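You operate a simulated robot arm through the tools that you are given. There is no shell and no other tool. Be economical: measure what you need, move in short steps, check, and stop when the job is done.

You run a simulated robot arm. Do the job below in one go: nothing can be reset, and whatever is moved stays where it is left.

JOB
Stack the green nozzle labelled "50 psi" from the left end of the work bench on top of the green nozzle marked "60 psi". Put the white carton priced "$45" from the left end of the work bench on the green book and the white carton priced "$50" on the top of the long table. Take the blue carton from the middle of the work bench and put it on the top of the fuel tank. Put the filter labelled "D75FJ-42" from the right end of the work bench on the gasket pack there and the filter marked "C34TF-19" on top of the green carton there. Close the clear lid. Any order will do. Set down upright: white carton, blue carton, filter.

It is judged by the outcome, as a careful person would: the job done as asked, and still so three seconds after it is handed in. It fails if anything else is knocked over, pushed out of place, dropped, spilled or broken. A push-on lid holds only when it is set on centred and level and pressed home; a screw cap is set on level and turned clockwise until tight.

ROBOT AND FRAMES
A 6-joint arm with a four-finger gripper on a trunk, on a base that drives. Base frame: it is fixed to the floor where the robot stands at the start and does not move with it; the origin is under the middle of the robot, x ahead of it, y to its left, z up; the surface under the hand at the start is at about z = 860. Units: mm, degrees, N and s.
Its first joint turns from -166.0 to 166.0 degrees. Places, roughly: blue carton [250, -1000, 1000]; clear lid [-500, 10100, 1300]; filter [500, -1750, 1000]; gasket pack [250, -1500, 750]; green book [1000, 250, 750]; green carton [500, -2000, 1000]; green nozzle [750, 250, 1000]; top of the fuel tank (22x12 cm) [-3560, -1540, 640]; top of the long table [-2600, -900, 700]; white carton [1000, 250, 1000]. Payload 3.43 kg.
The tool frame sits at the grasp point between the pads (the TCP): z along the fingers, y along the line on which they close. The tips reach 30 mm beyond it. Largest opening 120 mm; the body of the gripper starts 85 mm behind the TCP.
Orientation is told as [roll, pitch, yaw] about the base's x, y, z axes, in that order, counted from this pose: with the fingers straight down and closing along the base's y, the tool's x points along the base's -x, its y along +y and its z along -z.

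CONTROLS
- The arm moves only by the tool drive_tool. Its argument "commands" is one flat list of numbers, 6 for each row, row after row: the shift along the tool's x, y, z in mm, then the turn, a rotation vector about the tool's x, y, z in degrees. In form: [x, y, z, wx, wy, wz, x, y, z, wx, wy, wz, ...]. A call has 1 to 12 rows; each row shifts and turns the commanded pose from where the row before left it, along the tool's axes as they then stand. "jaw" is the gripper command, from -1 (shut) to 1 (fully open), values between in proportion, set as the call begins (left out, the last holds). Rows are played at 5 a second. More than 50 mm and 8.6 degrees between two rows, or a gripper value outside its range, and nothing of the call is played. A pose out of reach is approached as far as the arm can. The call stops where the force on the tool passes 40 N (or 10 N more than at its start, if that is more) or the arm is blocked; 0.2 s more then pass. Each finger halts on what it meets, pressing with about 24 N; the grip force reading is that of the motor and also rises with nothing between the fingers. The clock runs only during rows and for 0.2 s after the last one: add rows that do not move to give the fingers time. It gives the time, the measured TCP pose, the force on the tool (base axes), the opening and the grip force at its end, in the units of the frame above (readings bear some noise), with the torque about the TCP (base axes, N m) and any sound that the robot's microphone picked up, and new pictures: "show" is both (left out), scene, wrist or none.
- Cameras (640 x 400 px; columns grow to the right, rows downward): "scene" is now at [-210.5, 146.4, 1246.9]; the picture's right is [-0.50, -0.87, 0.01], its down [-0.20, 0.11, -0.97] and it looks along [0.84, -0.48, -0.23] (base axes); focal length 238 px, centre (320, 200). "wrist" rides on the gripper at [71, -17, -120] in the tool frame; the picture's right is [0.23, 0.97, 0.00], its down [-0.81, 0.19, -0.55] and it looks along [-0.54, 0.13, 0.83] (tool axes); focal length 275 px, centre (320, 200). There is no depth. A picture from a camera that has moved, and an enlarged one, comes with that camera's place and axes in the base frame and with its lens.
- drive_base(legs): drives the robot by 1 to 6 legs, each [ahead, turn to the left] in mm and degrees, along the robot's own axes; the way and the turn of a leg run together, so that a leg with both is an arc; at most 1500 mm and 180 degrees a leg. The arm and the cameras ride along, it lands a little off, and it stops where it bumps. It gives what a move gives, and a new picture of the scene camera.
- turn_head(pan, tilt): turns the head with the scene camera to pan (to the left, within 143 degrees either way) and tilt (down, from -29 to 69), counted from straight ahead of the robot. It gives what a move gives, and a new picture of the scene camera.
- enlarge(camera, box): a new picture of the part [left, top, right, bottom] of that camera's present view, enlarged. The clock stands still meanwhile.
- job_done(): hands the job in; it is judged then, once.

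Go step by step. Nothing tells you exact positions but the pictures and the camera data: compare them with the known pose of the tool, close in by small moves and look again before you grip or let go. The budget is 196 turns and 260 pictures, counting those below and the enlarged ones. Unless the task says otherwise, let go and move clear before handing in.

The tools are called after "Call:" by a JSON object that holds its "name" and its "arguments". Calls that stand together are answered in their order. drive_tool: Moves the arm, as the interface text tells. Its arguments: {"type":"object","properties":{"commands":{"type":"array","items":{"type":"number"}},"jaw":{"type":"number"},"show":{"type":"string","enum":["both","scene","wrist","none"]}},"required":["commands"]} The other tools are called the same way: drive_base (legs) drives the base; turn_head (pan, tilt) turns the head that bears the scene camera; enlarge (camera, box) takes an enlarged picture of a part of a camera's view; job_done () hands the job in.

At the start:

```text
time: 0.0
tool_pos: [671.4, 289.0, 1223.0]
tool_rot: [0.1, 0.1, 0.2]
wrist_force: [0.3, 1.2, -0.3]
wrist_torque: [-0.01, -0.02, -0.04]
gripper_width: 119.9
grasp_force: 0.0
robot x, y, heading: [2.9, 0.8, -0.2]
head pan, tilt: [-29.8, 12.6]
```

scene: 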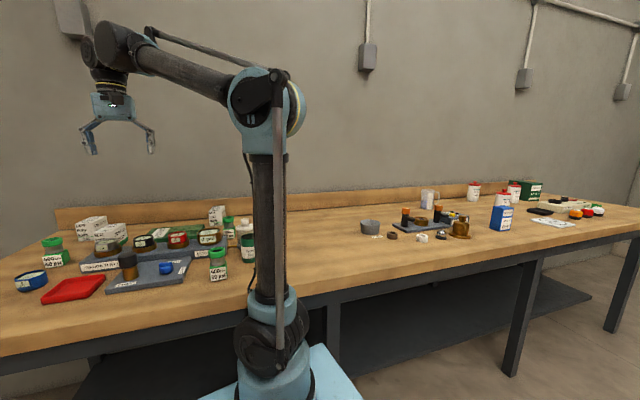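
wrist: 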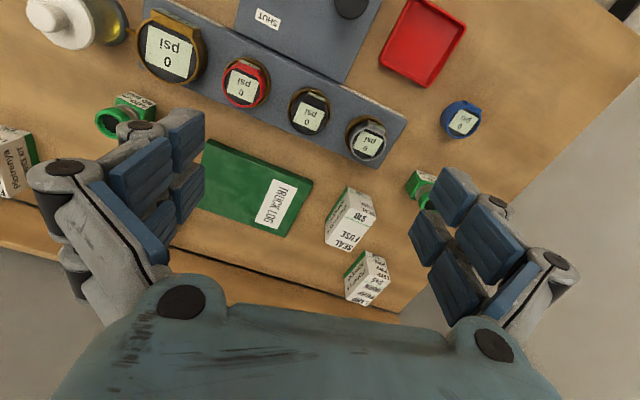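

I see the left end of the bench with gauges, nozzles, cartons and a green book. First I look closer to read the labels.

Call:
{"name": "enlarge", "arguments": {"camera": "scene", "box": [0, 190, 270, 320]}}

Call:
{"name": "enlarge", "arguments": {"camera": "wrist", "box": [0, 0, 500, 312]}}

Call:
{"name": "enlarge", "arguments": {"camera": "scene", "box": [350, 160, 620, 260]}}

```text
2.37 times, centred on (135, 255) of scene
camera zoom: at [-210.5, 146.4, 1246.9], right [-0.5, -0.87, 0.01], down [-0.2, 0.11, -0.97], along [0.84, -0.48, -0.23], focal length 565 px, centre (758, 70)
```

zoom: 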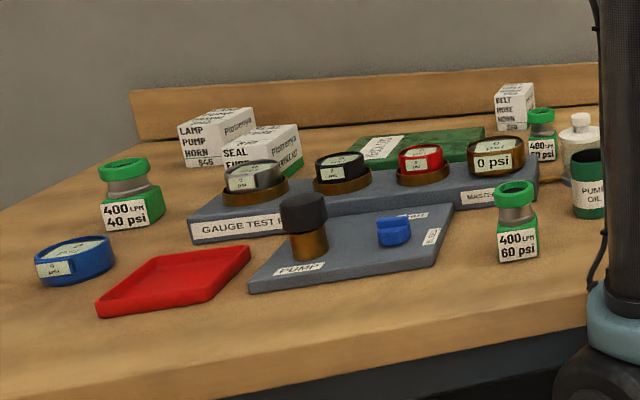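

```text
1.28 times, centred on (250, 156) of wrist
camera zoom: at [601.0, 272.6, 1343.2], right [-0.23, 0.97, 0.0], down [0.81, 0.19, 0.55], along [0.54, 0.13, -0.83], focal length 352 px, centre (410, 256)
```

zoom: 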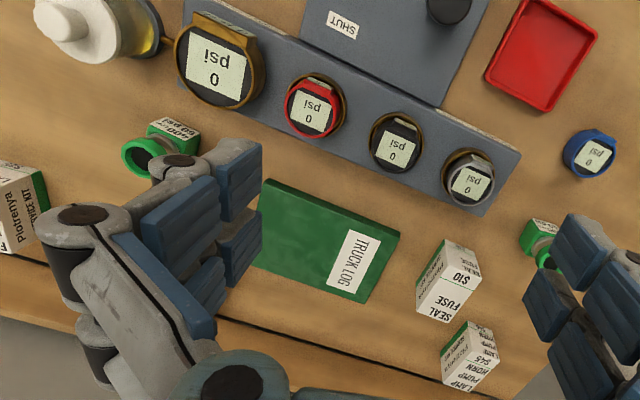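

```text
2.37 times, centred on (485, 210) of scene
camera zoom: at [-210.5, 146.4, 1246.9], right [-0.5, -0.87, 0.01], down [-0.2, 0.11, -0.97], along [0.84, -0.48, -0.23], focal length 565 px, centre (-71, 176)
```

zoom: 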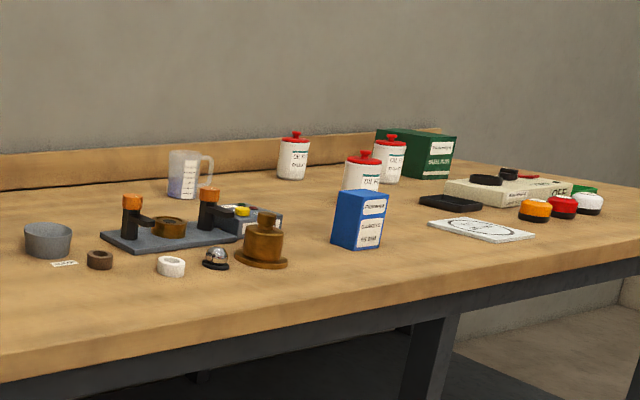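

I need the label of the nozzle near the book and the carton prices; enlarging those.

Call:
{"name": "enlarge", "arguments": {"camera": "wrist", "box": [80, 80, 176, 140]}}

Call:
{"name": "enlarge", "arguments": {"camera": "scene", "box": [200, 195, 264, 265]}}

Call:
{"name": "enlarge", "arguments": {"camera": "wrist", "box": [310, 170, 438, 310]}}

Call:
{"name": "enlarge", "arguments": {"camera": "scene", "box": [66, 205, 142, 260]}}

```text
6.67 times, centred on (128, 110) of wrist
camera zoom: at [601.0, 272.6, 1343.2], right [-0.23, 0.97, 0.0], down [0.81, 0.19, 0.55], along [0.54, 0.13, -0.83], focal length 1835 px, centre (1600, 800)
```

zoom: 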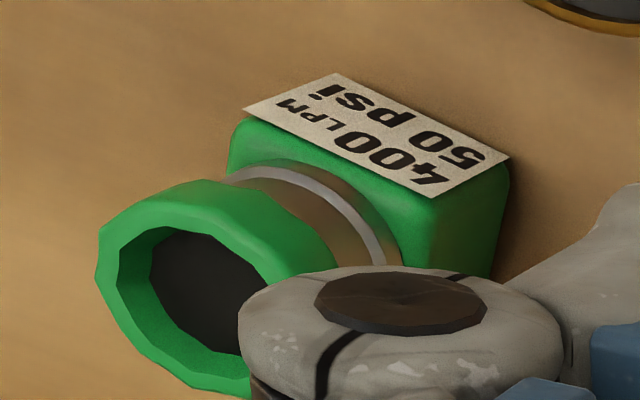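

```text
5.71 times, centred on (232, 230) of scene
camera zoom: at [-210.5, 146.4, 1246.9], right [-0.5, -0.87, 0.01], down [-0.2, 0.11, -0.97], along [0.84, -0.48, -0.23], focal length 1362 px, centre (823, 29)
```

zoom: 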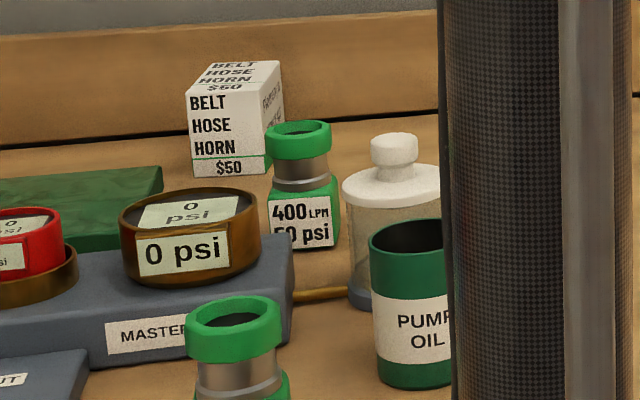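

```text
2.86 times, centred on (374, 240) of wrist
camera zoom: at [601.0, 272.6, 1343.2], right [-0.23, 0.97, 0.0], down [0.81, 0.19, 0.55], along [0.54, 0.13, -0.83], focal length 786 px, centre (166, 86)
```

zoom: 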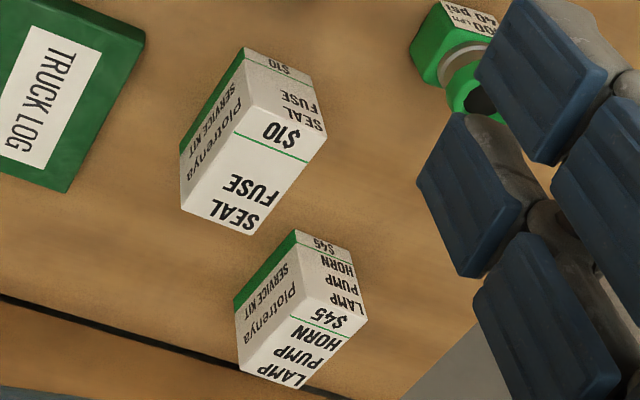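

```text
7.27 times, centred on (104, 232) of scene
camera zoom: at [-210.5, 146.4, 1246.9], right [-0.5, -0.87, 0.01], down [-0.2, 0.11, -0.97], along [0.84, -0.48, -0.23], focal length 1733 px, centre (1891, -36)
```

zoom: 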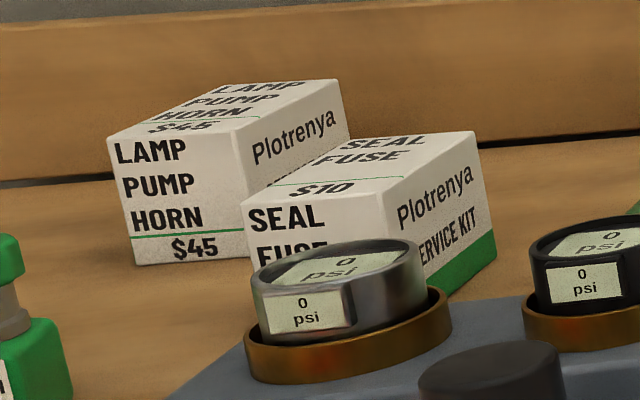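

The 50 psi nozzle is near (797, 5), the 60 psi one near (516, 88), the $50 carton near (920, 43). I move the hand over for a better wrist view.

Call:
{"name": "drive_tool", "arguments": {"commands": [5, -43, 17, 0, 0, 0, 5, -43, 17, 0, 0, 0, 5, -43, 17, 0, 0, 0, 5, -43, 17, 0, 0, 0, 5, -43, 17, 0, 0, 0, 5, -43, 17, 0, 0, 0], "jaw": 0.3, "show": "both"}}

```text
time: 1.4
tool_pos: [626.9, 30.0, 1129.0]
tool_rot: [0.0, -0.5, 0.1]
wrist_force: [1.1, -0.2, 0.5]
wrist_torque: [-0.01, -0.01, -0.04]
gripper_width: 78.1
grasp_force: 0.0
robot x, y, heading: [-1.8, 6.2, 0.0]
head pan, tilt: [-29.8, 12.6]
camera scene: at [-210.5, 146.4, 1246.9], right [-0.5, -0.87, 0.01], down [-0.2, 0.11, -0.97], along [0.84, -0.48, -0.23], focal length 238 px, centre (320, 200)
camera wrist: at [554.9, 13.2, 1248.1], right [-0.23, 0.97, 0.0], down [0.8, 0.19, 0.56], along [0.55, 0.13, -0.83], focal length 275 px, centre (320, 200)
```

scene: 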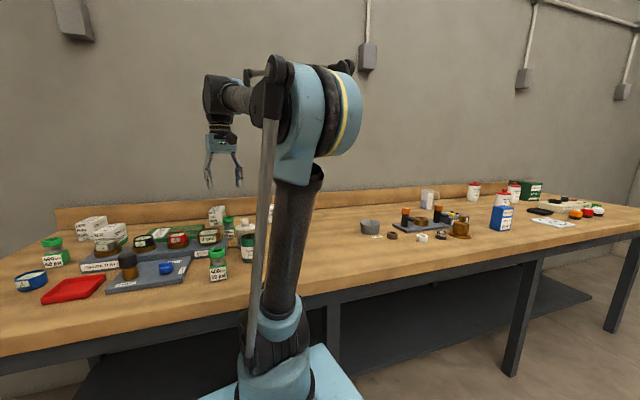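
wrist: 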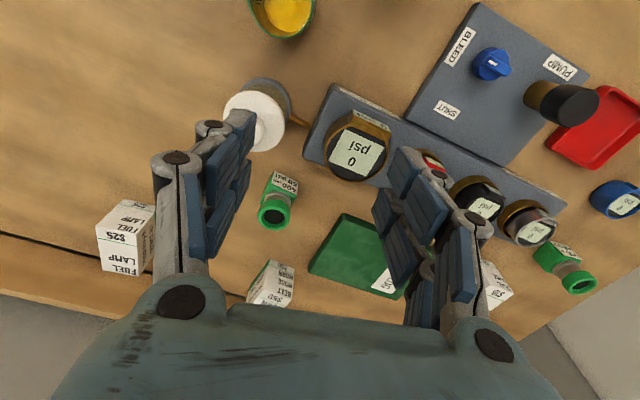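

The "50 psi" nozzle stands near (789, 4). I move above it with tips still clear, and look again.

Call:
{"name": "drive_tool", "arguments": {"commands": [-32, -5, 22, 0, 0, 0, -32, -5, 22, 0, 0, 0, -32, -5, 22, 0, 0, 0, -32, -5, 22, 0, 0, 0, -32, -5, 22, 0, 0, 0, 0, 0, 0, 0, 0, 0], "show": "wrist"}}

Call:
{"name": "enlarge", "arguments": {"camera": "wrist", "box": [220, 80, 420, 205]}}

```text
time: 2.8
tool_pos: [788.8, 6.6, 1021.1]
tool_rot: [0.0, -0.6, 0.1]
wrist_force: [0.8, -0.6, -0.9]
wrist_torque: [-0.03, -0.02, 0.0]
gripper_width: 77.9
grasp_force: 0.1
robot x, y, heading: [-0.0, 3.5, -0.1]
head pan, tilt: [-29.8, 12.6]
camera wrist: at [718.1, -10.1, 1140.2], right [-0.23, 0.97, 0.0], down [0.8, 0.19, 0.56], along [0.55, 0.13, -0.83], focal length 275 px, centre (320, 200)
```

wrist: 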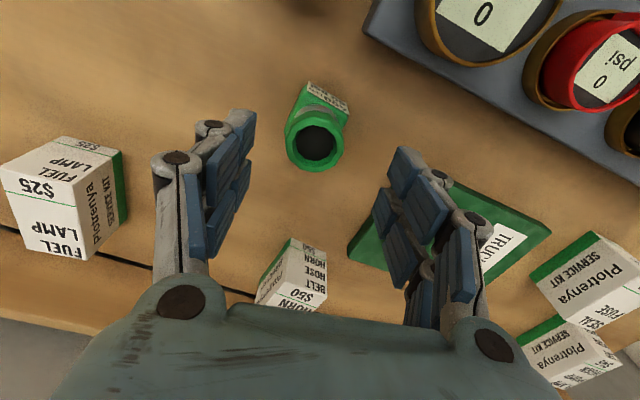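

```text
3.20 times, centred on (320, 142) of wrist
camera zoom: at [718.1, -10.1, 1140.2], right [-0.23, 0.97, 0.0], down [0.8, 0.19, 0.56], along [0.55, 0.13, -0.83], focal length 881 px, centre (320, 384)
```

zoom: 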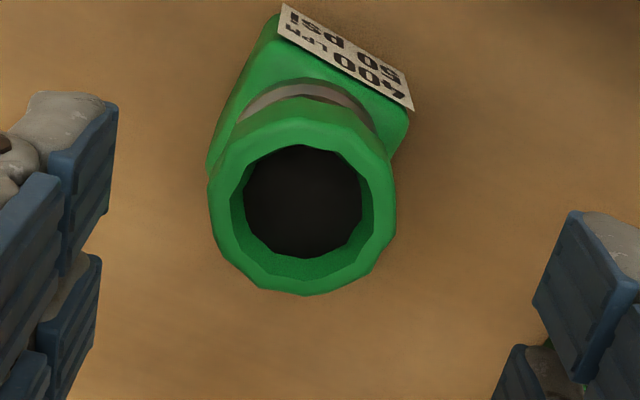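

The nozzle is about 58 mm tall, its top ring at (811, 6), its body yawed about 24°. I turn the jaws to match, centre and lower partway.

Call:
{"name": "drive_tool", "arguments": {"commands": [0, 0, 0, 0, 0, 8, 0, 0, 0, 0, 0, 8, 0, 0, 0, 0, 0, 8, -20, 9, 0, 0, 0, 0, 0, 0, 35, 0, 0, 0, 0, 0, 25, 0, 0, 0, 0, 0, 0, 0, 0, 0], "show": "wrist"}}

```text
time: 4.4
tool_pos: [809.6, 5.9, 961.2]
tool_rot: [0.2, -0.5, -23.9]
wrist_force: [0.1, -0.4, -0.6]
wrist_torque: [0.01, -0.02, 0.02]
gripper_width: 77.8
grasp_force: 0.1
robot x, y, heading: [3.4, 0.2, 0.0]
head pan, tilt: [-29.8, 12.6]
camera wrist: at [737.4, 19.1, 1079.7], right [0.18, 0.98, 0.0], down [0.81, -0.15, 0.56], along [0.55, -0.1, -0.83], focal length 275 px, centre (320, 200)
```

wrist: 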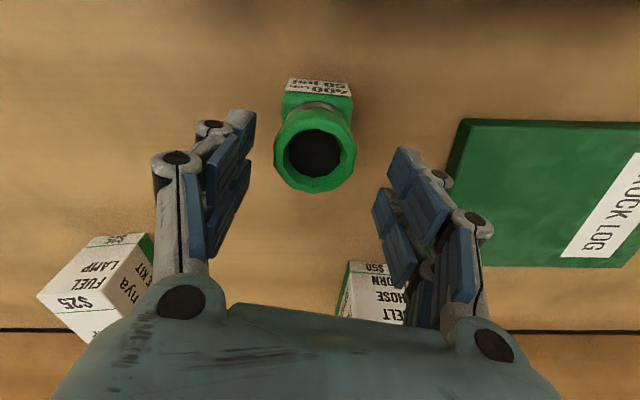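

Alignment is good. I lower to grip height and close.

Call:
{"name": "drive_tool", "arguments": {"commands": [3, -2, 28, 0, 0, 0, 0, 0, 26, 0, 0, 0, 0, 0, 0, 0, 0, 0], "show": "wrist"}}

Call:
{"name": "drive_tool", "arguments": {"commands": [0, 0, 0, 0, 0, 0, 0, 0, 0, 0, 0, 0, 0, 0, 0, 0, 0, 0], "jaw": -0.6, "show": "wrist"}}

```text
time: 5.2
tool_pos: [807.0, 6.3, 908.3]
tool_rot: [0.3, -0.6, -23.9]
wrist_force: [-0.2, 0.3, 0.4]
wrist_torque: [0.02, 0.01, 0.01]
gripper_width: 77.9
grasp_force: 0.0
robot x, y, heading: [0.7, 1.3, -0.1]
head pan, tilt: [-29.8, 12.6]
camera wrist: at [734.8, 19.4, 1026.9], right [0.18, 0.98, 0.0], down [0.81, -0.15, 0.56], along [0.55, -0.1, -0.83], focal length 275 px, centre (320, 200)
```

wrist: 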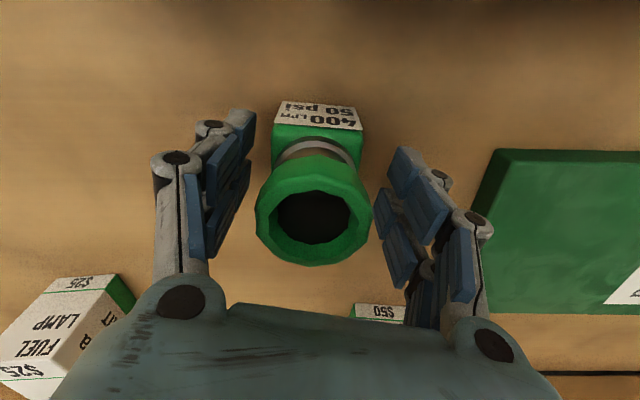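

```text
time: 6.0
tool_pos: [807.5, 5.9, 908.1]
tool_rot: [0.2, -0.7, -23.8]
wrist_force: [-0.1, 0.9, 3.5]
wrist_torque: [0.08, -0.07, 0.01]
gripper_width: 45.6
grasp_force: 23.7
robot x, y, heading: [-3.4, 0.3, -0.2]
head pan, tilt: [-29.8, 12.6]
camera wrist: at [734.7, 19.4, 1027.2], right [0.18, 0.98, 0.0], down [0.81, -0.15, 0.56], along [0.55, -0.1, -0.83], focal length 275 px, centre (320, 200)
```

wrist: 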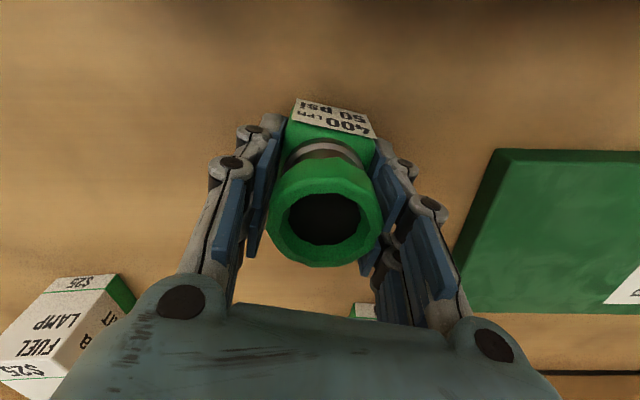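

Gripped at 45.6 mm. I lift it and move toward the 60 psi nozzle, high enough to view it.

Call:
{"name": "drive_tool", "arguments": {"commands": [0, 0, -40, 0, 0, 0, 0, 0, -50, 0, 0, 0, 0, 0, -50, 0, 0, 0, 42, -1, 0, 0, 0, 0, 42, -1, 0, 0, 0, 0, 42, -1, 0, 0, 0, 0, 42, -1, 0, 0, 0, 0, 0, 0, 0, 0, 0, 0], "show": "both"}}

Call:
{"name": "turn_head", "arguments": {"pan": 5, "tilt": 30}}

```text
time: 7.8
tool_pos: [651.1, 70.8, 1044.3]
tool_rot: [0.3, -0.6, -24.0]
wrist_force: [0.2, 0.4, -3.1]
wrist_torque: [-0.03, -0.01, -0.01]
gripper_width: 45.6
grasp_force: 24.2
robot x, y, heading: [4.1, 2.8, -0.1]
head pan, tilt: [-29.8, 12.6]
camera scene: at [-210.4, 146.4, 1246.9], right [-0.5, -0.87, 0.01], down [-0.2, 0.11, -0.97], along [0.84, -0.48, -0.23], focal length 238 px, centre (320, 200)
camera wrist: at [579.3, 84.9, 1164.3], right [0.18, 0.98, 0.0], down [0.81, -0.15, 0.56], along [0.55, -0.1, -0.83], focal length 275 px, centre (320, 200)
```

scene: 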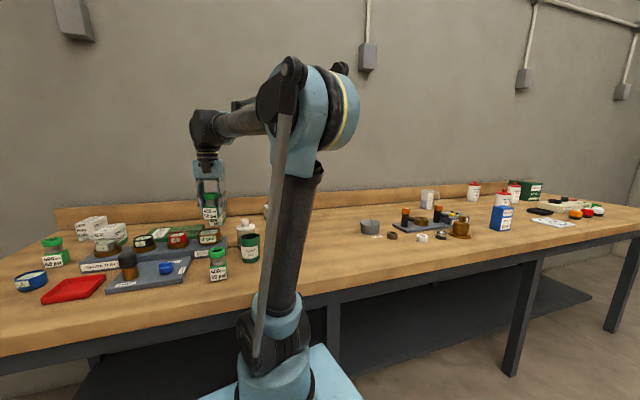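
wrist: 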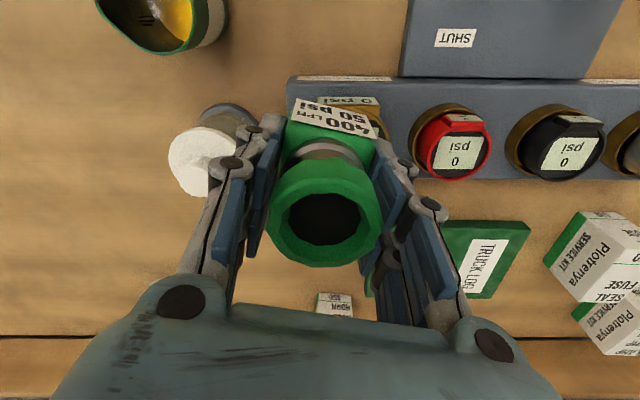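

```text
time: 8.8
tool_pos: [652.4, 70.6, 1044.9]
tool_rot: [0.4, -0.6, -23.9]
wrist_force: [0.3, -0.4, -1.8]
wrist_torque: [-0.02, 0.0, 0.0]
gripper_width: 45.6
grasp_force: 23.8
robot x, y, heading: [2.2, 2.7, -0.2]
head pan, tilt: [5.0, 30.0]
camera scene: at [-201.7, 200.5, 1218.7], right [0.09, -1.0, 0.0], down [-0.51, -0.04, -0.86], along [0.86, 0.07, -0.51], focal length 238 px, centre (320, 200)
```

scene: 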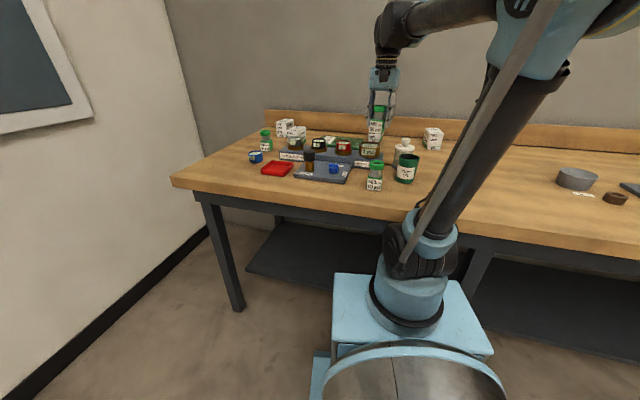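

Call:
{"name": "enlarge", "arguments": {"camera": "scene", "box": [342, 145, 422, 195]}}

```text
8.00 times, centred on (382, 170) of scene
camera zoom: at [-201.7, 200.5, 1218.7], right [0.09, -1.0, 0.0], down [-0.51, -0.04, -0.86], along [0.86, 0.07, -0.51], focal length 1906 px, centre (-176, 440)
```

zoom: 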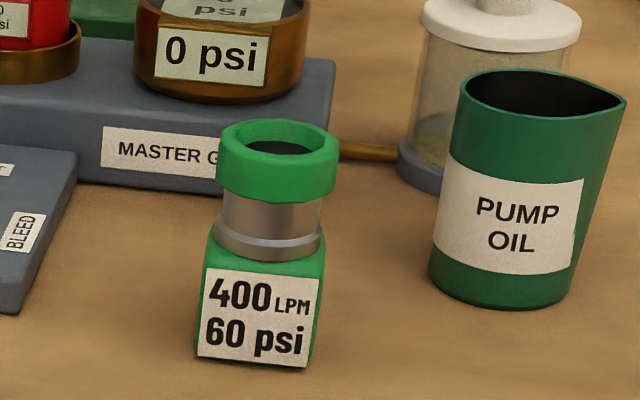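

The 60 psi nozzle stands near (503, 82), its top at about z 942. I bring the held nozzle over it, still high, and compare the two in the scene view.

Call:
{"name": "drive_tool", "arguments": {"commands": [43, -17, 0, 0, 0, 0, 43, -17, 0, 0, 0, 0, 44, -17, 0, 0, 0, 0, 0, 0, 0, 0, 0, 0, 0, 0, 15, 0, 0, 0, 0, 0, 0, 0, 0, 0], "show": "wrist"}}

Call:
{"name": "enlarge", "arguments": {"camera": "scene", "box": [326, 110, 422, 200]}}

```text
time: 10.2
tool_pos: [513.3, 77.3, 1028.6]
tool_rot: [0.4, -0.6, -23.9]
wrist_force: [-0.5, 0.5, -3.1]
wrist_torque: [-0.01, -0.01, -0.02]
gripper_width: 45.7
grasp_force: 23.9
robot x, y, heading: [4.1, -2.8, 0.1]
head pan, tilt: [5.0, 30.0]
camera wrist: at [441.2, 90.4, 1147.0], right [0.18, 0.98, 0.0], down [0.81, -0.15, 0.56], along [0.55, -0.1, -0.83], focal length 275 px, centre (320, 200)
```

wrist: 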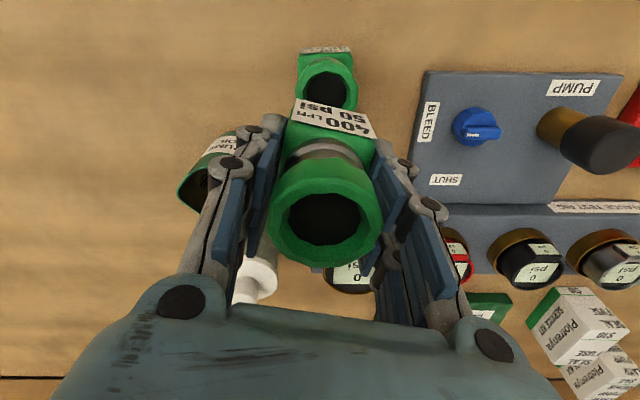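

```text
4.44 times, centred on (374, 155) of scene
camera zoom: at [-201.8, 200.5, 1218.6], right [0.09, -1.0, 0.0], down [-0.51, -0.04, -0.86], along [0.86, 0.08, -0.51], focal length 1059 px, centre (80, 400)
```

zoom: 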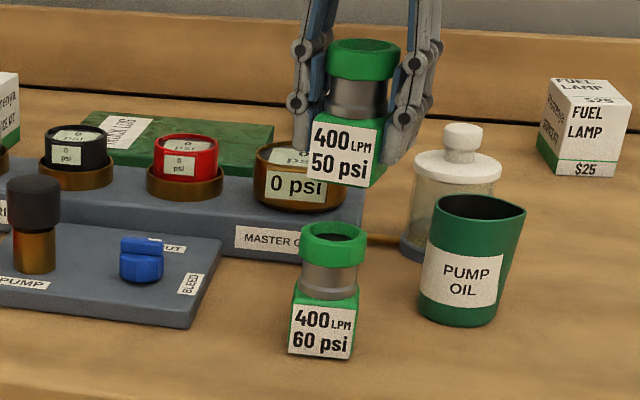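

The wrist view puts the 60 psi nozzle at about (483, 87), so the held one must shift some 22 mm toward the robot. I shift and compare again.

Call:
{"name": "drive_tool", "arguments": {"commands": [22, -3, 0, 0, 0, 0, 0, 0, 0, 0, 0, 0, 0, 0, 0, 0, 0, 0], "show": "wrist"}}

Call:
{"name": "enlarge", "arguments": {"camera": "scene", "box": [326, 110, 422, 200]}}

Call:
{"name": "enlarge", "arguments": {"camera": "wrist", "box": [224, 20, 416, 140]}}

```text
time: 11.0
tool_pos: [493.2, 83.1, 1028.0]
tool_rot: [0.3, -0.7, -23.9]
wrist_force: [0.9, -0.8, -2.3]
wrist_torque: [-0.03, 0.02, 0.0]
gripper_width: 45.5
grasp_force: 24.0
robot x, y, heading: [0.7, 4.2, 0.2]
head pan, tilt: [5.0, 30.0]
camera wrist: at [419.2, 96.6, 1146.8], right [0.18, 0.98, 0.0], down [0.81, -0.15, 0.56], along [0.55, -0.1, -0.83], focal length 275 px, centre (320, 200)
```

wrist: 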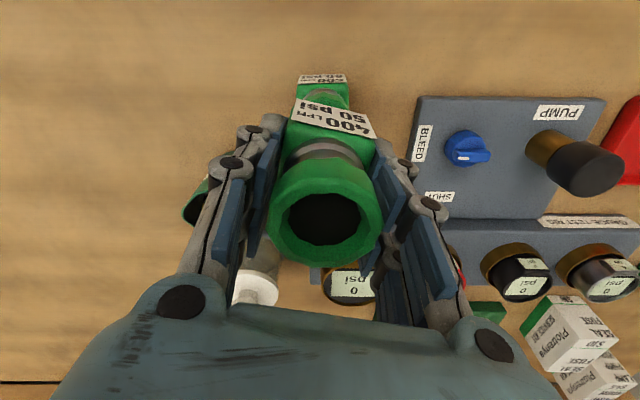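

```text
4.44 times, centred on (374, 155) of scene
camera zoom: at [-201.8, 200.5, 1218.6], right [0.09, -1.0, 0.0], down [-0.51, -0.04, -0.86], along [0.86, 0.08, -0.51], focal length 1059 px, centre (80, 400)
```

zoom: 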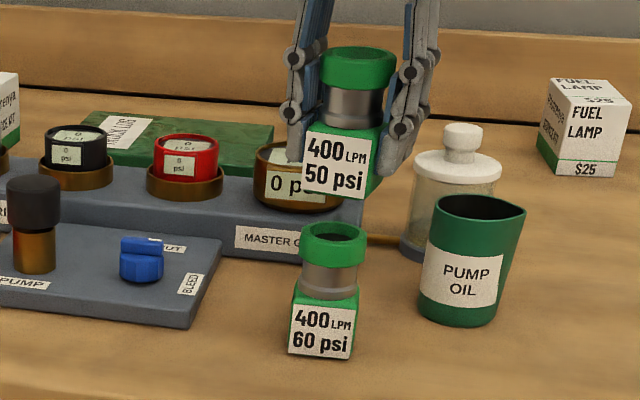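

```text
3.33 times, centred on (320, 80) of wrist
camera zoom: at [419.2, 96.6, 1146.8], right [0.18, 0.98, 0.0], down [0.81, -0.15, 0.56], along [0.55, -0.1, -0.83], focal length 918 px, centre (320, 600)
```

zoom: 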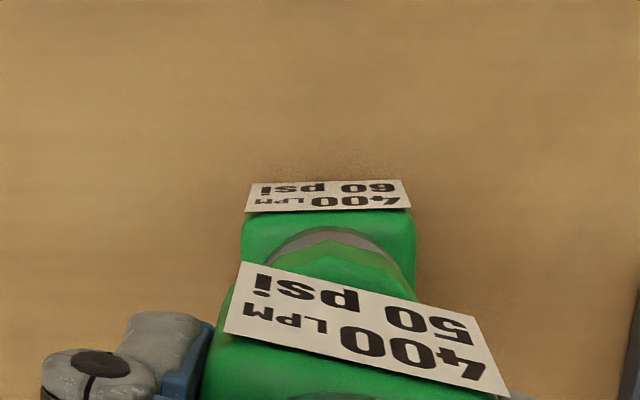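

I want one clean measurement of the 60 psi ring, so I back off along tool x and zoom in.

Call:
{"name": "drive_tool", "arguments": {"commands": [-35, 0, 0, 0, 0, 0, -35, 0, 0, 0, 0, 0, 0, 0, 0, 0, 0, 0, 0, 0, 0, 0, 0, 0], "show": "none"}}

Call:
{"name": "enlarge", "arguments": {"camera": "wrist", "box": [224, 0, 416, 120]}}

Call:
{"name": "enlarge", "arguments": {"camera": "wrist", "box": [224, 90, 448, 270]}}

```text
time: 12.0
tool_pos: [557.2, 54.9, 1026.9]
tool_rot: [0.4, -0.7, -23.8]
wrist_force: [0.4, 0.0, -1.6]
wrist_torque: [0.03, -0.05, 0.01]
gripper_width: 45.8
grasp_force: 23.8
robot x, y, heading: [-3.9, 2.9, -0.1]
head pan, tilt: [5.0, 30.0]
```

```text
3.33 times, centred on (320, 60) of wrist
camera zoom: at [484.3, 69.0, 1145.4], right [0.18, 0.98, 0.0], down [0.81, -0.15, 0.56], along [0.55, -0.1, -0.83], focal length 918 px, centre (320, 667)
```

zoom: 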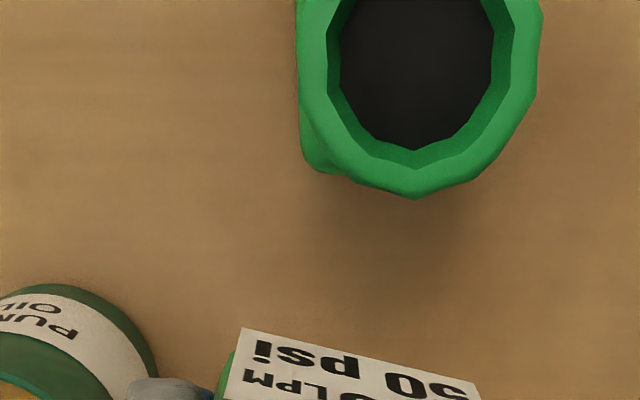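

```text
2.22 times, centred on (336, 180) of wrist
camera zoom: at [484.3, 69.0, 1145.4], right [0.18, 0.98, 0.0], down [0.81, -0.15, 0.56], along [0.55, -0.1, -0.83], focal length 612 px, centre (284, 244)
```

zoom: 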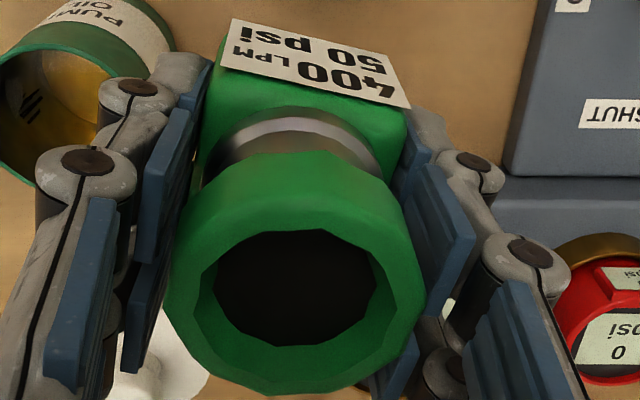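

The 60 psi ring is centred at about (489, 88), top near z 942. I go back over it and lower to just above contact.

Call:
{"name": "drive_tool", "arguments": {"commands": [34, 1, 0, 0, 0, 0, 34, 1, 0, 0, 0, 0, 0, 0, 0, 0, 0, 0, 0, 0, 14, 0, 0, 0, 0, 0, 13, 0, 0, 0, 0, 0, 0, 0, 0, 0], "show": "none"}}

Call:
{"name": "enlarge", "arguments": {"camera": "scene", "box": [342, 115, 422, 195]}}

```text
time: 13.4
tool_pos: [497.0, 84.8, 1000.9]
tool_rot: [0.3, -0.6, -23.9]
wrist_force: [-0.4, 0.0, -2.6]
wrist_torque: [-0.04, -0.02, 0.01]
gripper_width: 46.0
grasp_force: 23.9
robot x, y, heading: [1.2, 1.6, -0.1]
head pan, tilt: [5.0, 30.0]
```

```text
5.00 times, centred on (382, 155) of scene
camera zoom: at [-201.8, 200.6, 1218.6], right [0.09, -1.0, 0.0], down [-0.51, -0.04, -0.86], along [0.86, 0.08, -0.51], focal length 1191 px, centre (10, 425)
```

zoom: 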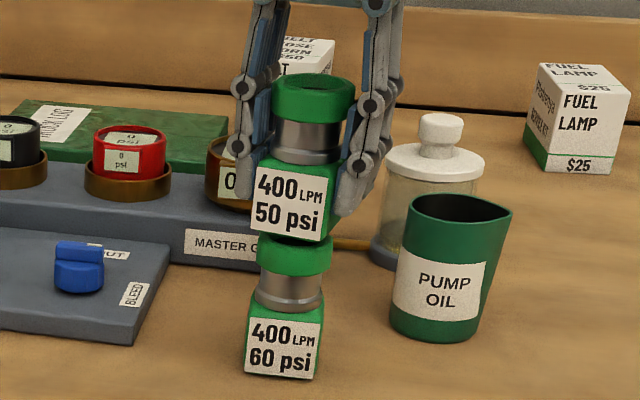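

Aligned well. I lower gently to contact.

Call:
{"name": "drive_tool", "arguments": {"commands": [0, 0, 3, 0, 0, 0, 0, 0, 3, 0, 0, 0, 0, 0, 2, 0, 0, 0, 0, 0, 0, 0, 0, 0], "show": "none"}}

Call:
{"name": "enlarge", "arguments": {"camera": "scene", "box": [342, 115, 422, 195]}}

```text
time: 14.4
tool_pos: [493.9, 83.7, 993.8]
tool_rot: [0.3, -0.6, -23.8]
wrist_force: [-0.5, 0.2, 18.7]
wrist_torque: [-0.01, 0.09, -0.01]
gripper_width: 46.0
grasp_force: 24.1
robot x, y, heading: [-5.1, 0.8, -0.1]
head pan, tilt: [5.0, 30.0]
```

```text
5.00 times, centred on (382, 155) of scene
camera zoom: at [-202.2, 200.5, 1218.5], right [0.09, -1.0, 0.0], down [-0.51, -0.04, -0.86], along [0.86, 0.08, -0.51], focal length 1191 px, centre (10, 425)
```

zoom: 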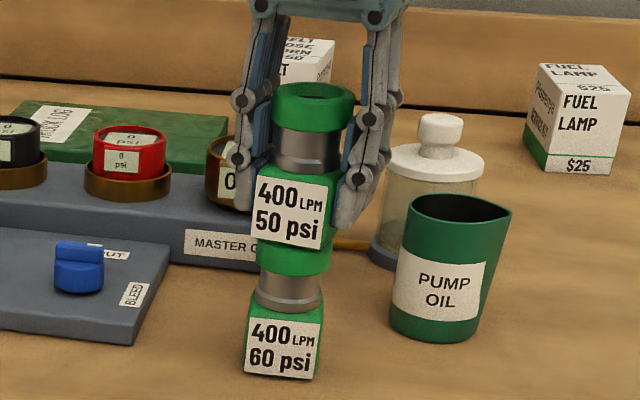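

Contact made (about 19 N). I ease up a touch and open the jaws.

Call:
{"name": "drive_tool", "arguments": {"commands": [0, 0, -1, 0, 0, 0, 0, 0, 0, 0, 0, 0], "show": "none"}}

Call:
{"name": "drive_tool", "arguments": {"commands": [0, 0, 0, 0, 0, 0, 0, 0, 0, 0, 0, 0], "jaw": 0.1, "show": "none"}}

Call:
{"name": "drive_tool", "arguments": {"commands": [0, 0, -20, 0, 0, 0, 0, 0, -40, 0, 0, 0, 0, 0, -45, 0, 0, 0, 0, 0, -45, 0, 0, 0], "show": "scene"}}

Call:
{"name": "enlarge", "arguments": {"camera": "scene", "box": [250, 95, 450, 195]}}

```text
time: 15.0
tool_pos: [493.9, 84.0, 993.6]
tool_rot: [0.2, -0.6, -24.0]
wrist_force: [0.1, 0.4, -1.8]
wrist_torque: [0.01, -0.02, -0.01]
gripper_width: 45.7
grasp_force: 24.3
robot x, y, heading: [-0.9, 2.8, 0.1]
head pan, tilt: [5.0, 30.0]
```

```text
time: 15.6
tool_pos: [494.0, 84.3, 995.1]
tool_rot: [0.3, -0.6, -23.9]
wrist_force: [-1.0, 0.0, 0.2]
wrist_torque: [-0.02, -0.01, 0.02]
gripper_width: 65.9
grasp_force: 0.0
robot x, y, heading: [-1.0, 2.9, 0.3]
head pan, tilt: [5.0, 30.0]
```

```text
time: 16.6
tool_pos: [493.2, 85.7, 1143.0]
tool_rot: [0.3, -0.6, -23.9]
wrist_force: [-0.6, 0.2, -0.3]
wrist_torque: [0.02, -0.01, 0.01]
gripper_width: 66.1
grasp_force: 0.1
robot x, y, heading: [-4.5, 4.1, -0.1]
head pan, tilt: [5.0, 30.0]
camera scene: at [-201.9, 200.5, 1218.6], right [0.09, -1.0, 0.0], down [-0.51, -0.04, -0.86], along [0.86, 0.08, -0.51], focal length 238 px, centre (320, 200)
```

scene: 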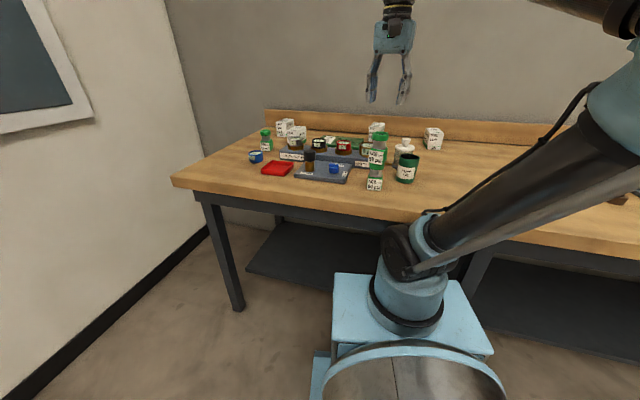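

```text
3.20 times, centred on (350, 145) of scene
camera zoom: at [-201.9, 200.5, 1218.6], right [0.09, -1.0, 0.0], down [-0.51, -0.04, -0.86], along [0.86, 0.08, -0.51], focal length 762 px, centre (224, 376)
```

zoom: 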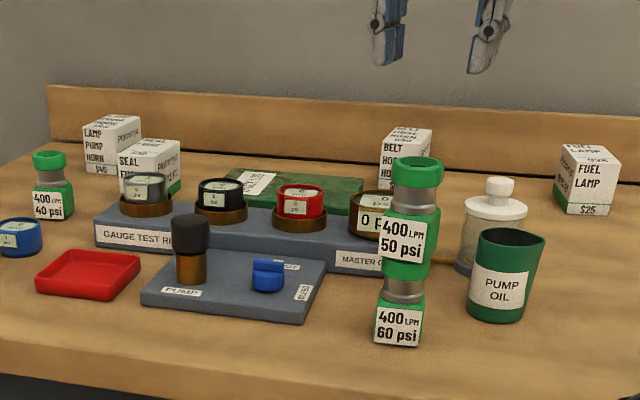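

The nozzles are stacked. The cartons need a base move; I raise the arm and look down at the base and bench clearance first.

Call:
{"name": "turn_head", "arguments": {"pan": -20, "tilt": 62}}

Call:
{"name": "turn_head", "arguments": {"pan": 60, "tilt": 40}}

```text
time: 17.6
tool_pos: [492.1, 85.0, 1142.7]
tool_rot: [0.4, -0.6, -23.9]
wrist_force: [0.0, -0.2, -0.9]
wrist_torque: [0.0, 0.0, 0.01]
gripper_width: 65.9
grasp_force: 0.1
robot x, y, heading: [0.6, 4.2, -0.2]
head pan, tilt: [-20.0, 62.0]
camera scene: at [-232.0, 170.7, 1174.7], right [-0.34, -0.94, 0.0], down [-0.84, 0.3, -0.46], along [0.43, -0.16, -0.89], focal length 238 px, centre (320, 200)
```

scene: 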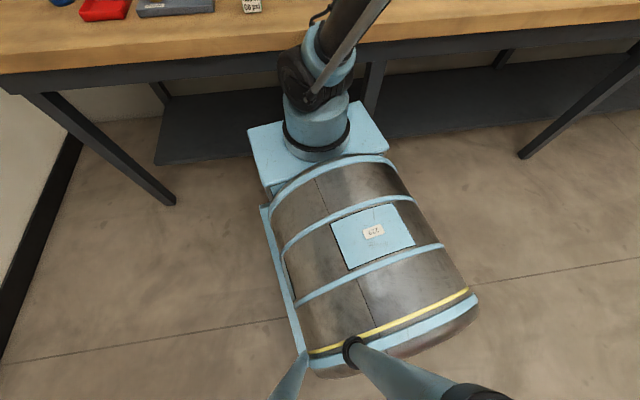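

```text
time: 19.1
tool_pos: [493.8, 84.2, 1141.8]
tool_rot: [0.4, -0.5, -24.0]
wrist_force: [0.3, -0.3, 0.3]
wrist_torque: [-0.01, -0.03, -0.01]
gripper_width: 66.2
grasp_force: 0.1
robot x, y, heading: [-3.4, 1.1, 0.0]
head pan, tilt: [60.0, 40.0]
camera scene: at [-249.6, 266.3, 1203.9], right [0.87, -0.5, -0.01], down [-0.33, -0.56, -0.76], along [0.37, 0.66, -0.65], focal length 238 px, centre (320, 200)
```

scene: 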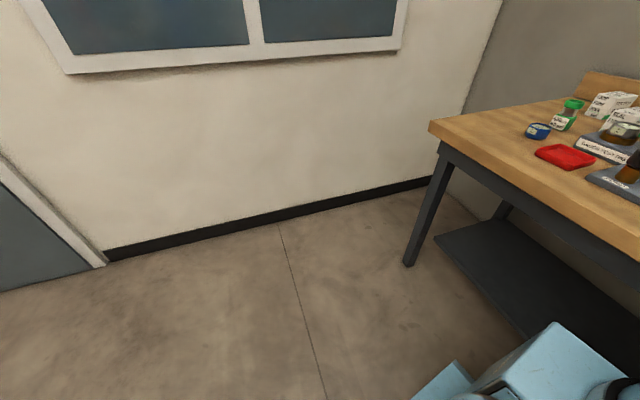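

The arm's axis seems to sit forward on the base (about x 250), so the cartons may be reachable from here. I move the hand high toward the $45 carton and see.

Call:
{"name": "drive_tool", "arguments": {"commands": [-21, 40, 0, 0, 0, 0, -21, 40, 0, 0, 0, 0, -21, 40, 0, 0, 0, 0, -21, 40, 0, 0, 0, 0, -21, 40, 0, 0, 0, 0, -21, 40, 0, 0, 0, 0, -21, 40, 0, 0, 0, 0, -21, 40, 0, 0, 0, 0, -21, 40, 0, 0, 0, 0, -21, 40, 0, 0, 0, 0, -21, 40, 0, 0, 0, 0, 0, 0, 0, 0, 0, 0], "show": "wrist", "jaw": 0.6}}

```text
time: 21.7
tool_pos: [882.9, 392.7, 1148.4]
tool_rot: [0.2, -0.6, -23.9]
wrist_force: [0.1, -0.9, 0.2]
wrist_torque: [0.03, -0.03, 0.04]
gripper_width: 96.0
grasp_force: 0.1
robot x, y, heading: [1.4, 8.1, 0.0]
head pan, tilt: [60.0, 40.0]
camera wrist: at [810.7, 407.2, 1267.2], right [0.18, 0.98, 0.0], down [0.81, -0.15, 0.56], along [0.55, -0.1, -0.83], focal length 275 px, centre (320, 200)
```

wrist: 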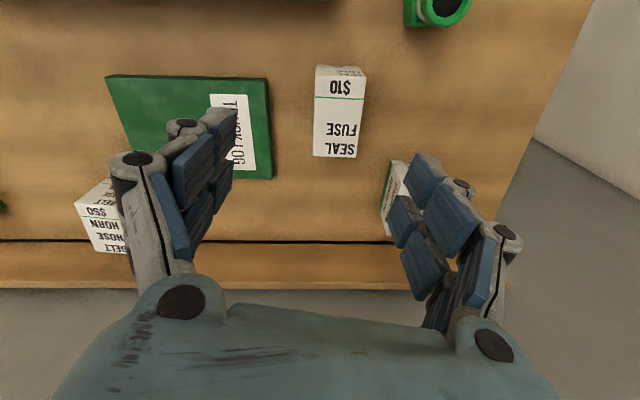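

The hand reaches here. I move on to bring the $45 carton between the fingers for a clear view.

Call:
{"name": "drive_tool", "arguments": {"commands": [-11, 34, 0, 0, 0, 0, -11, 34, 0, 0, 0, 0, -11, 34, 0, 0, 0, 0, -11, 34, 0, 0, 0, 0, 0, 0, 0, 0, 0, 0], "show": "wrist"}}

Call:
{"name": "enlarge", "arguments": {"camera": "wrist", "box": [200, 60, 440, 210]}}

```text
time: 22.9
tool_pos: [947.6, 473.8, 1153.0]
tool_rot: [0.4, -0.8, -23.8]
wrist_force: [0.5, 0.3, -1.1]
wrist_torque: [0.0, 0.01, -0.04]
gripper_width: 95.9
grasp_force: 0.1
out of reach, approached as far as the arm can: row 4
robot x, y, heading: [1.2, 3.4, 0.1]
head pan, tilt: [60.0, 40.0]
camera wrist: at [874.9, 487.1, 1270.7], right [0.18, 0.98, 0.0], down [0.81, -0.15, 0.57], along [0.56, -0.1, -0.82], focal length 275 px, centre (320, 200)
```

wrist: 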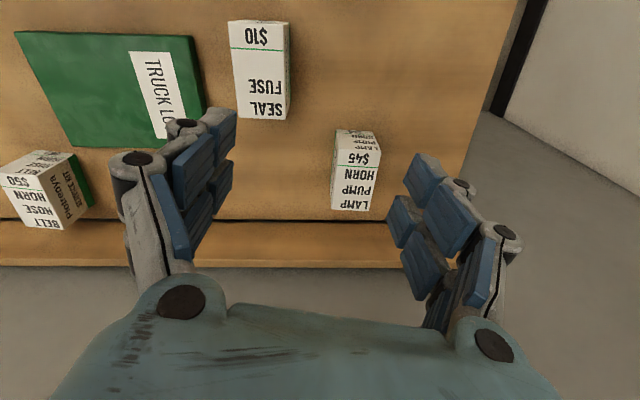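

```text
2.67 times, centred on (320, 135) of wrist
camera zoom: at [874.9, 487.1, 1270.7], right [0.18, 0.98, 0.0], down [0.81, -0.15, 0.57], along [0.56, -0.1, -0.82], focal length 734 px, centre (320, 373)
```

zoom: 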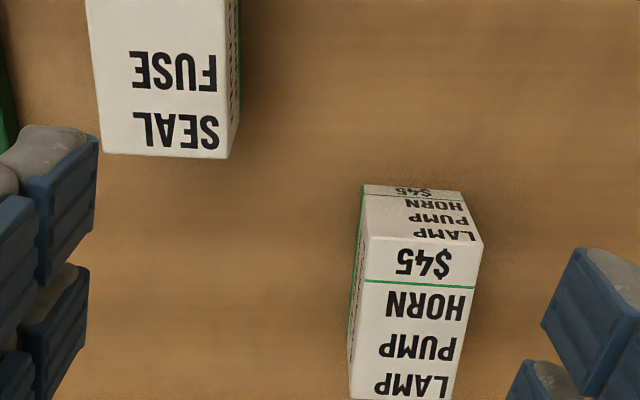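

The $45 carton centre is near (1085, 510), at the edge of reach. I fold the arm back and shift the base about 300 mm left.

Call:
{"name": "drive_tool", "arguments": {"commands": [15, -43, -8, 0, 0, 0, 15, -43, -8, 0, 0, 0, 15, -43, -8, 0, 0, 0, 15, -43, -8, 0, 0, 0, 15, -43, -8, 0, 0, 0, 15, -43, -8, 0, 0, 0, 15, -43, -8, 0, 0, 0, 15, -43, -8, 0, 0, 0, 15, -43, -8, 0, 0, 0, 15, -43, -8, 0, 0, 0, 15, -43, -8, 0, 0, 0], "show": "none"}}

Call:
{"name": "drive_base", "arguments": {"legs": [[0, 90], [300, 0], [0, -90]]}}

Call:
{"name": "turn_head", "arguments": {"pan": -15, "tilt": 30}}

```text
time: 25.3
tool_pos: [785.0, 201.6, 1391.1]
tool_rot: [0.2, -0.4, -23.9]
wrist_force: [1.7, 0.4, 0.1]
wrist_torque: [-0.08, 0.11, 0.01]
gripper_width: 95.9
grasp_force: 0.0
out of reach, approached as far as the arm can: row 2, 3, 4, 5, 6, 7, 8, 9, 10, 11
robot x, y, heading: [3.3, -0.0, -0.4]
head pan, tilt: [60.0, 40.0]
```

```text
time: 36.0
tool_pos: [788.3, 488.7, 1394.1]
tool_rot: [0.1, -0.4, -24.5]
wrist_force: [0.1, 0.0, 1.6]
wrist_torque: [-0.04, 0.01, 0.01]
gripper_width: 96.0
grasp_force: 0.0
robot x, y, heading: [8.3, 315.1, -0.5]
head pan, tilt: [60.0, 40.0]
camera scene: at [-244.0, 577.6, 1203.9], right [0.86, -0.51, -0.01], down [-0.34, -0.55, -0.76], along [0.38, 0.66, -0.65], focal length 238 px, centre (320, 200)
```

scene: 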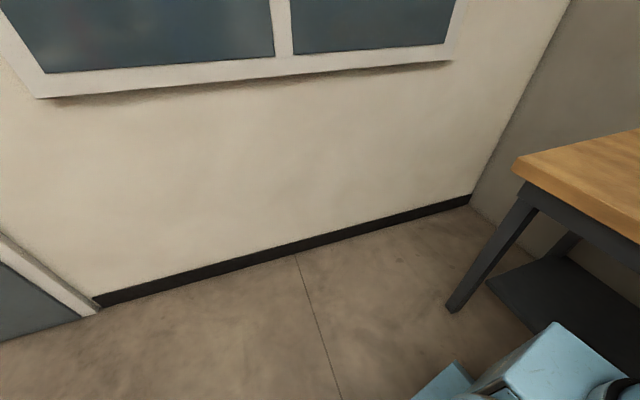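

```text
time: 37.5
tool_pos: [777.0, 490.0, 1401.2]
tool_rot: [0.4, -1.0, -24.4]
wrist_force: [1.4, -0.1, 0.0]
wrist_torque: [-0.02, -0.02, 0.0]
gripper_width: 96.2
grasp_force: 0.0
robot x, y, heading: [4.8, 310.8, -0.5]
head pan, tilt: [-15.0, 30.0]
camera scene: at [-199.6, 480.2, 1218.7], right [-0.27, -0.96, 0.0], down [-0.49, 0.13, -0.86], along [0.83, -0.23, -0.51], focal length 238 px, centre (320, 200)
```

scene: 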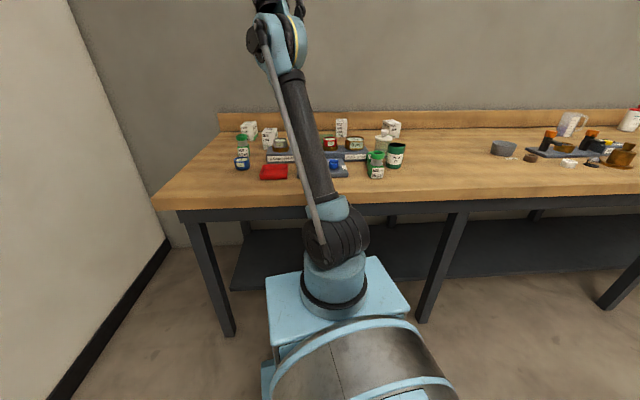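

The base is now about 312 mm further left. The arm got near its reach limit earlier; I bring it in with modest steps and check that it follows.

Call:
{"name": "drive_tool", "arguments": {"commands": [0, 0, 40, 0, 0, 0, 0, 0, 40, 0, 0, 0, 0, 0, 0, 0, 0, 0], "show": "wrist"}}

```text
time: 38.3
tool_pos: [810.9, 499.9, 1379.1]
tool_rot: [0.4, -0.9, -24.4]
wrist_force: [0.3, -0.3, 0.6]
wrist_torque: [0.0, -0.02, -0.02]
gripper_width: 96.1
grasp_force: 0.1
out of reach, approached as far as the arm can: row 1, 2
robot x, y, heading: [3.7, 309.7, -0.5]
head pan, tilt: [-15.0, 30.0]
camera wrist: at [737.4, 513.5, 1497.8], right [0.19, 0.98, 0.0], down [0.81, -0.16, 0.57], along [0.56, -0.11, -0.82], focal length 275 px, centre (320, 200)
```

wrist: 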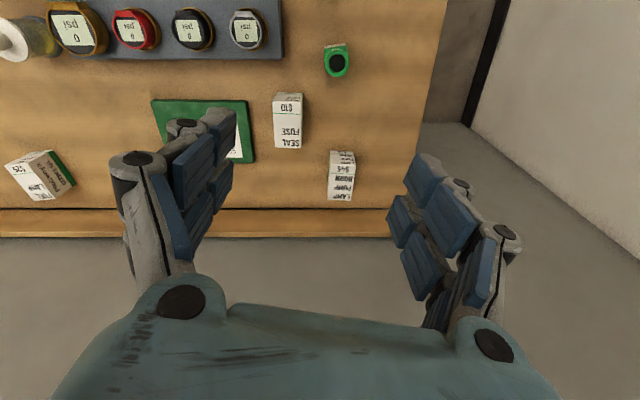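

Call:
{"name": "drive_tool", "arguments": {"commands": [40, 0, 20, 0, 0, 0, 40, 0, 20, 0, 0, 0, 40, 0, 20, 0, 0, 0, 0, 0, 0, 0, 0, 0], "show": "none"}}

```text
time: 39.3
tool_pos: [742.0, 567.5, 1375.1]
tool_rot: [0.4, -1.0, -24.4]
wrist_force: [4.6, 1.2, -1.2]
wrist_torque: [-0.05, 0.31, 0.04]
gripper_width: 96.2
grasp_force: 0.1
out of reach, approached as far as the arm can: row 1, 2, 3
robot x, y, heading: [3.0, 309.8, -0.6]
head pan, tilt: [-15.0, 30.0]
```

Call:
{"name": "drive_tool", "arguments": {"commands": [0, -30, 40, 0, 0, 0, 0, -30, 40, 0, 0, 0, 0, -30, 40, 0, 0, 0, 0, 0, 40, 0, 0, 0, 0, 0, 40, 0, 0, 0, 0, 0, 0, 0, 0, 0], "show": "scene"}}

```text
time: 40.7
tool_pos: [699.7, 479.5, 1167.9]
tool_rot: [0.3, -1.1, -24.5]
wrist_force: [0.0, 0.5, -0.8]
wrist_torque: [-0.04, 0.01, 0.01]
gripper_width: 95.9
grasp_force: 0.0
robot x, y, heading: [3.1, 313.0, -0.5]
head pan, tilt: [-15.0, 30.0]
camera scene: at [-199.6, 480.3, 1218.7], right [-0.27, -0.96, 0.0], down [-0.49, 0.13, -0.86], along [0.83, -0.23, -0.51], focal length 238 px, centre (320, 200)
```

scene: 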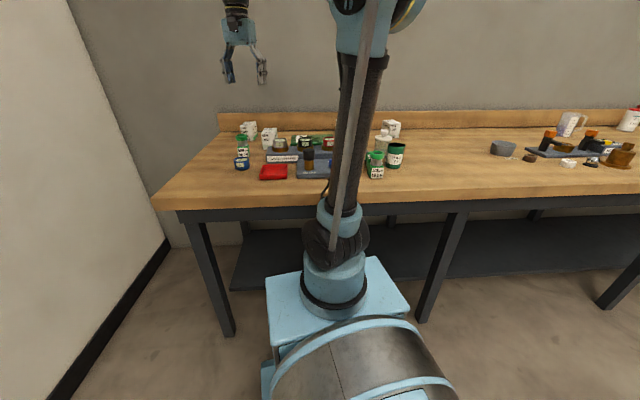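

The arm follows again. The $45 carton is about 58 wide, 97 deep, 71 tall, centre (1085, 500), yaw about -13°. I move to just above it.

Call:
{"name": "drive_tool", "arguments": {"commands": [0, 0, 0, 0, 0, -5.5, 0, 0, 0, 0, 0, -6, -40, 11, 14, 0, 0, 0, -40, 11, 14, 0, 0, 0, -40, 11, 14, 0, 0, 0, -40, 11, 14, 0, 0, 0, -40, 11, 14, 0, 0, 0, -40, 11, 14, 0, 0, 0, -40, 11, 14, 0, 0, 0, -40, 11, 14, 0, 0, 0, -40, 11, 14, 0, 0, 0, 0, 0, 0, 0, 0, 0], "show": "wrist"}}

```text
time: 43.3
tool_pos: [1075.0, 499.7, 1046.1]
tool_rot: [0.2, -1.1, -12.9]
wrist_force: [0.0, -0.4, 0.1]
wrist_torque: [0.01, -0.03, 0.0]
gripper_width: 96.0
grasp_force: 0.1
robot x, y, heading: [5.6, 311.0, -0.5]
head pan, tilt: [-15.0, 30.0]
camera wrist: at [1001.0, 497.5, 1166.8], right [-0.01, 1.0, 0.0], down [0.82, 0.01, 0.57], along [0.57, 0.0, -0.82], focal length 275 px, centre (320, 200)
```

wrist: 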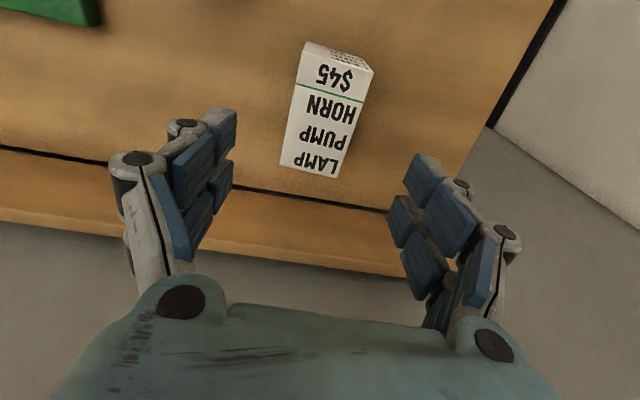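

Aligned. I centre over the carton, lower and look before closing.

Call:
{"name": "drive_tool", "arguments": {"commands": [-8, 2, 20, 0, 0, -1, 0, 0, 40, 0, 0, 0, 0, 0, 40, 0, 0, 0, 0, 0, 40, 0, 0, 0, 0, 0, 0, 0, 0, 0], "show": "wrist"}}

```text
time: 44.5
tool_pos: [1084.5, 498.1, 910.2]
tool_rot: [0.2, -1.1, -11.9]
wrist_force: [-0.5, 0.3, 0.6]
wrist_torque: [-0.01, -0.01, -0.01]
gripper_width: 96.3
grasp_force: 0.1
robot x, y, heading: [4.9, 312.2, -0.6]
head pan, tilt: [-15.0, 30.0]
camera wrist: at [1011.4, 496.1, 1029.5], right [-0.03, 1.0, 0.0], down [0.82, 0.02, 0.57], along [0.57, 0.01, -0.82], focal length 275 px, centre (320, 200)
```

wrist: 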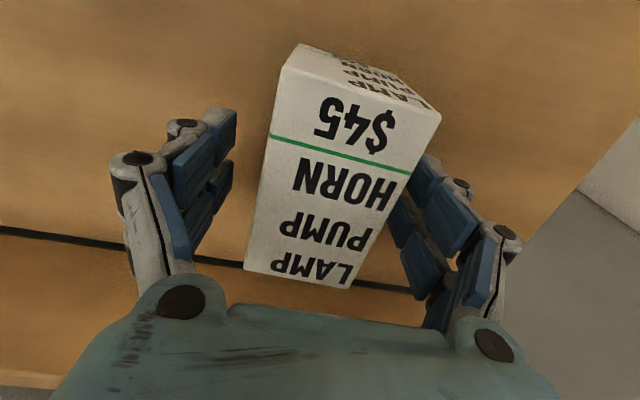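

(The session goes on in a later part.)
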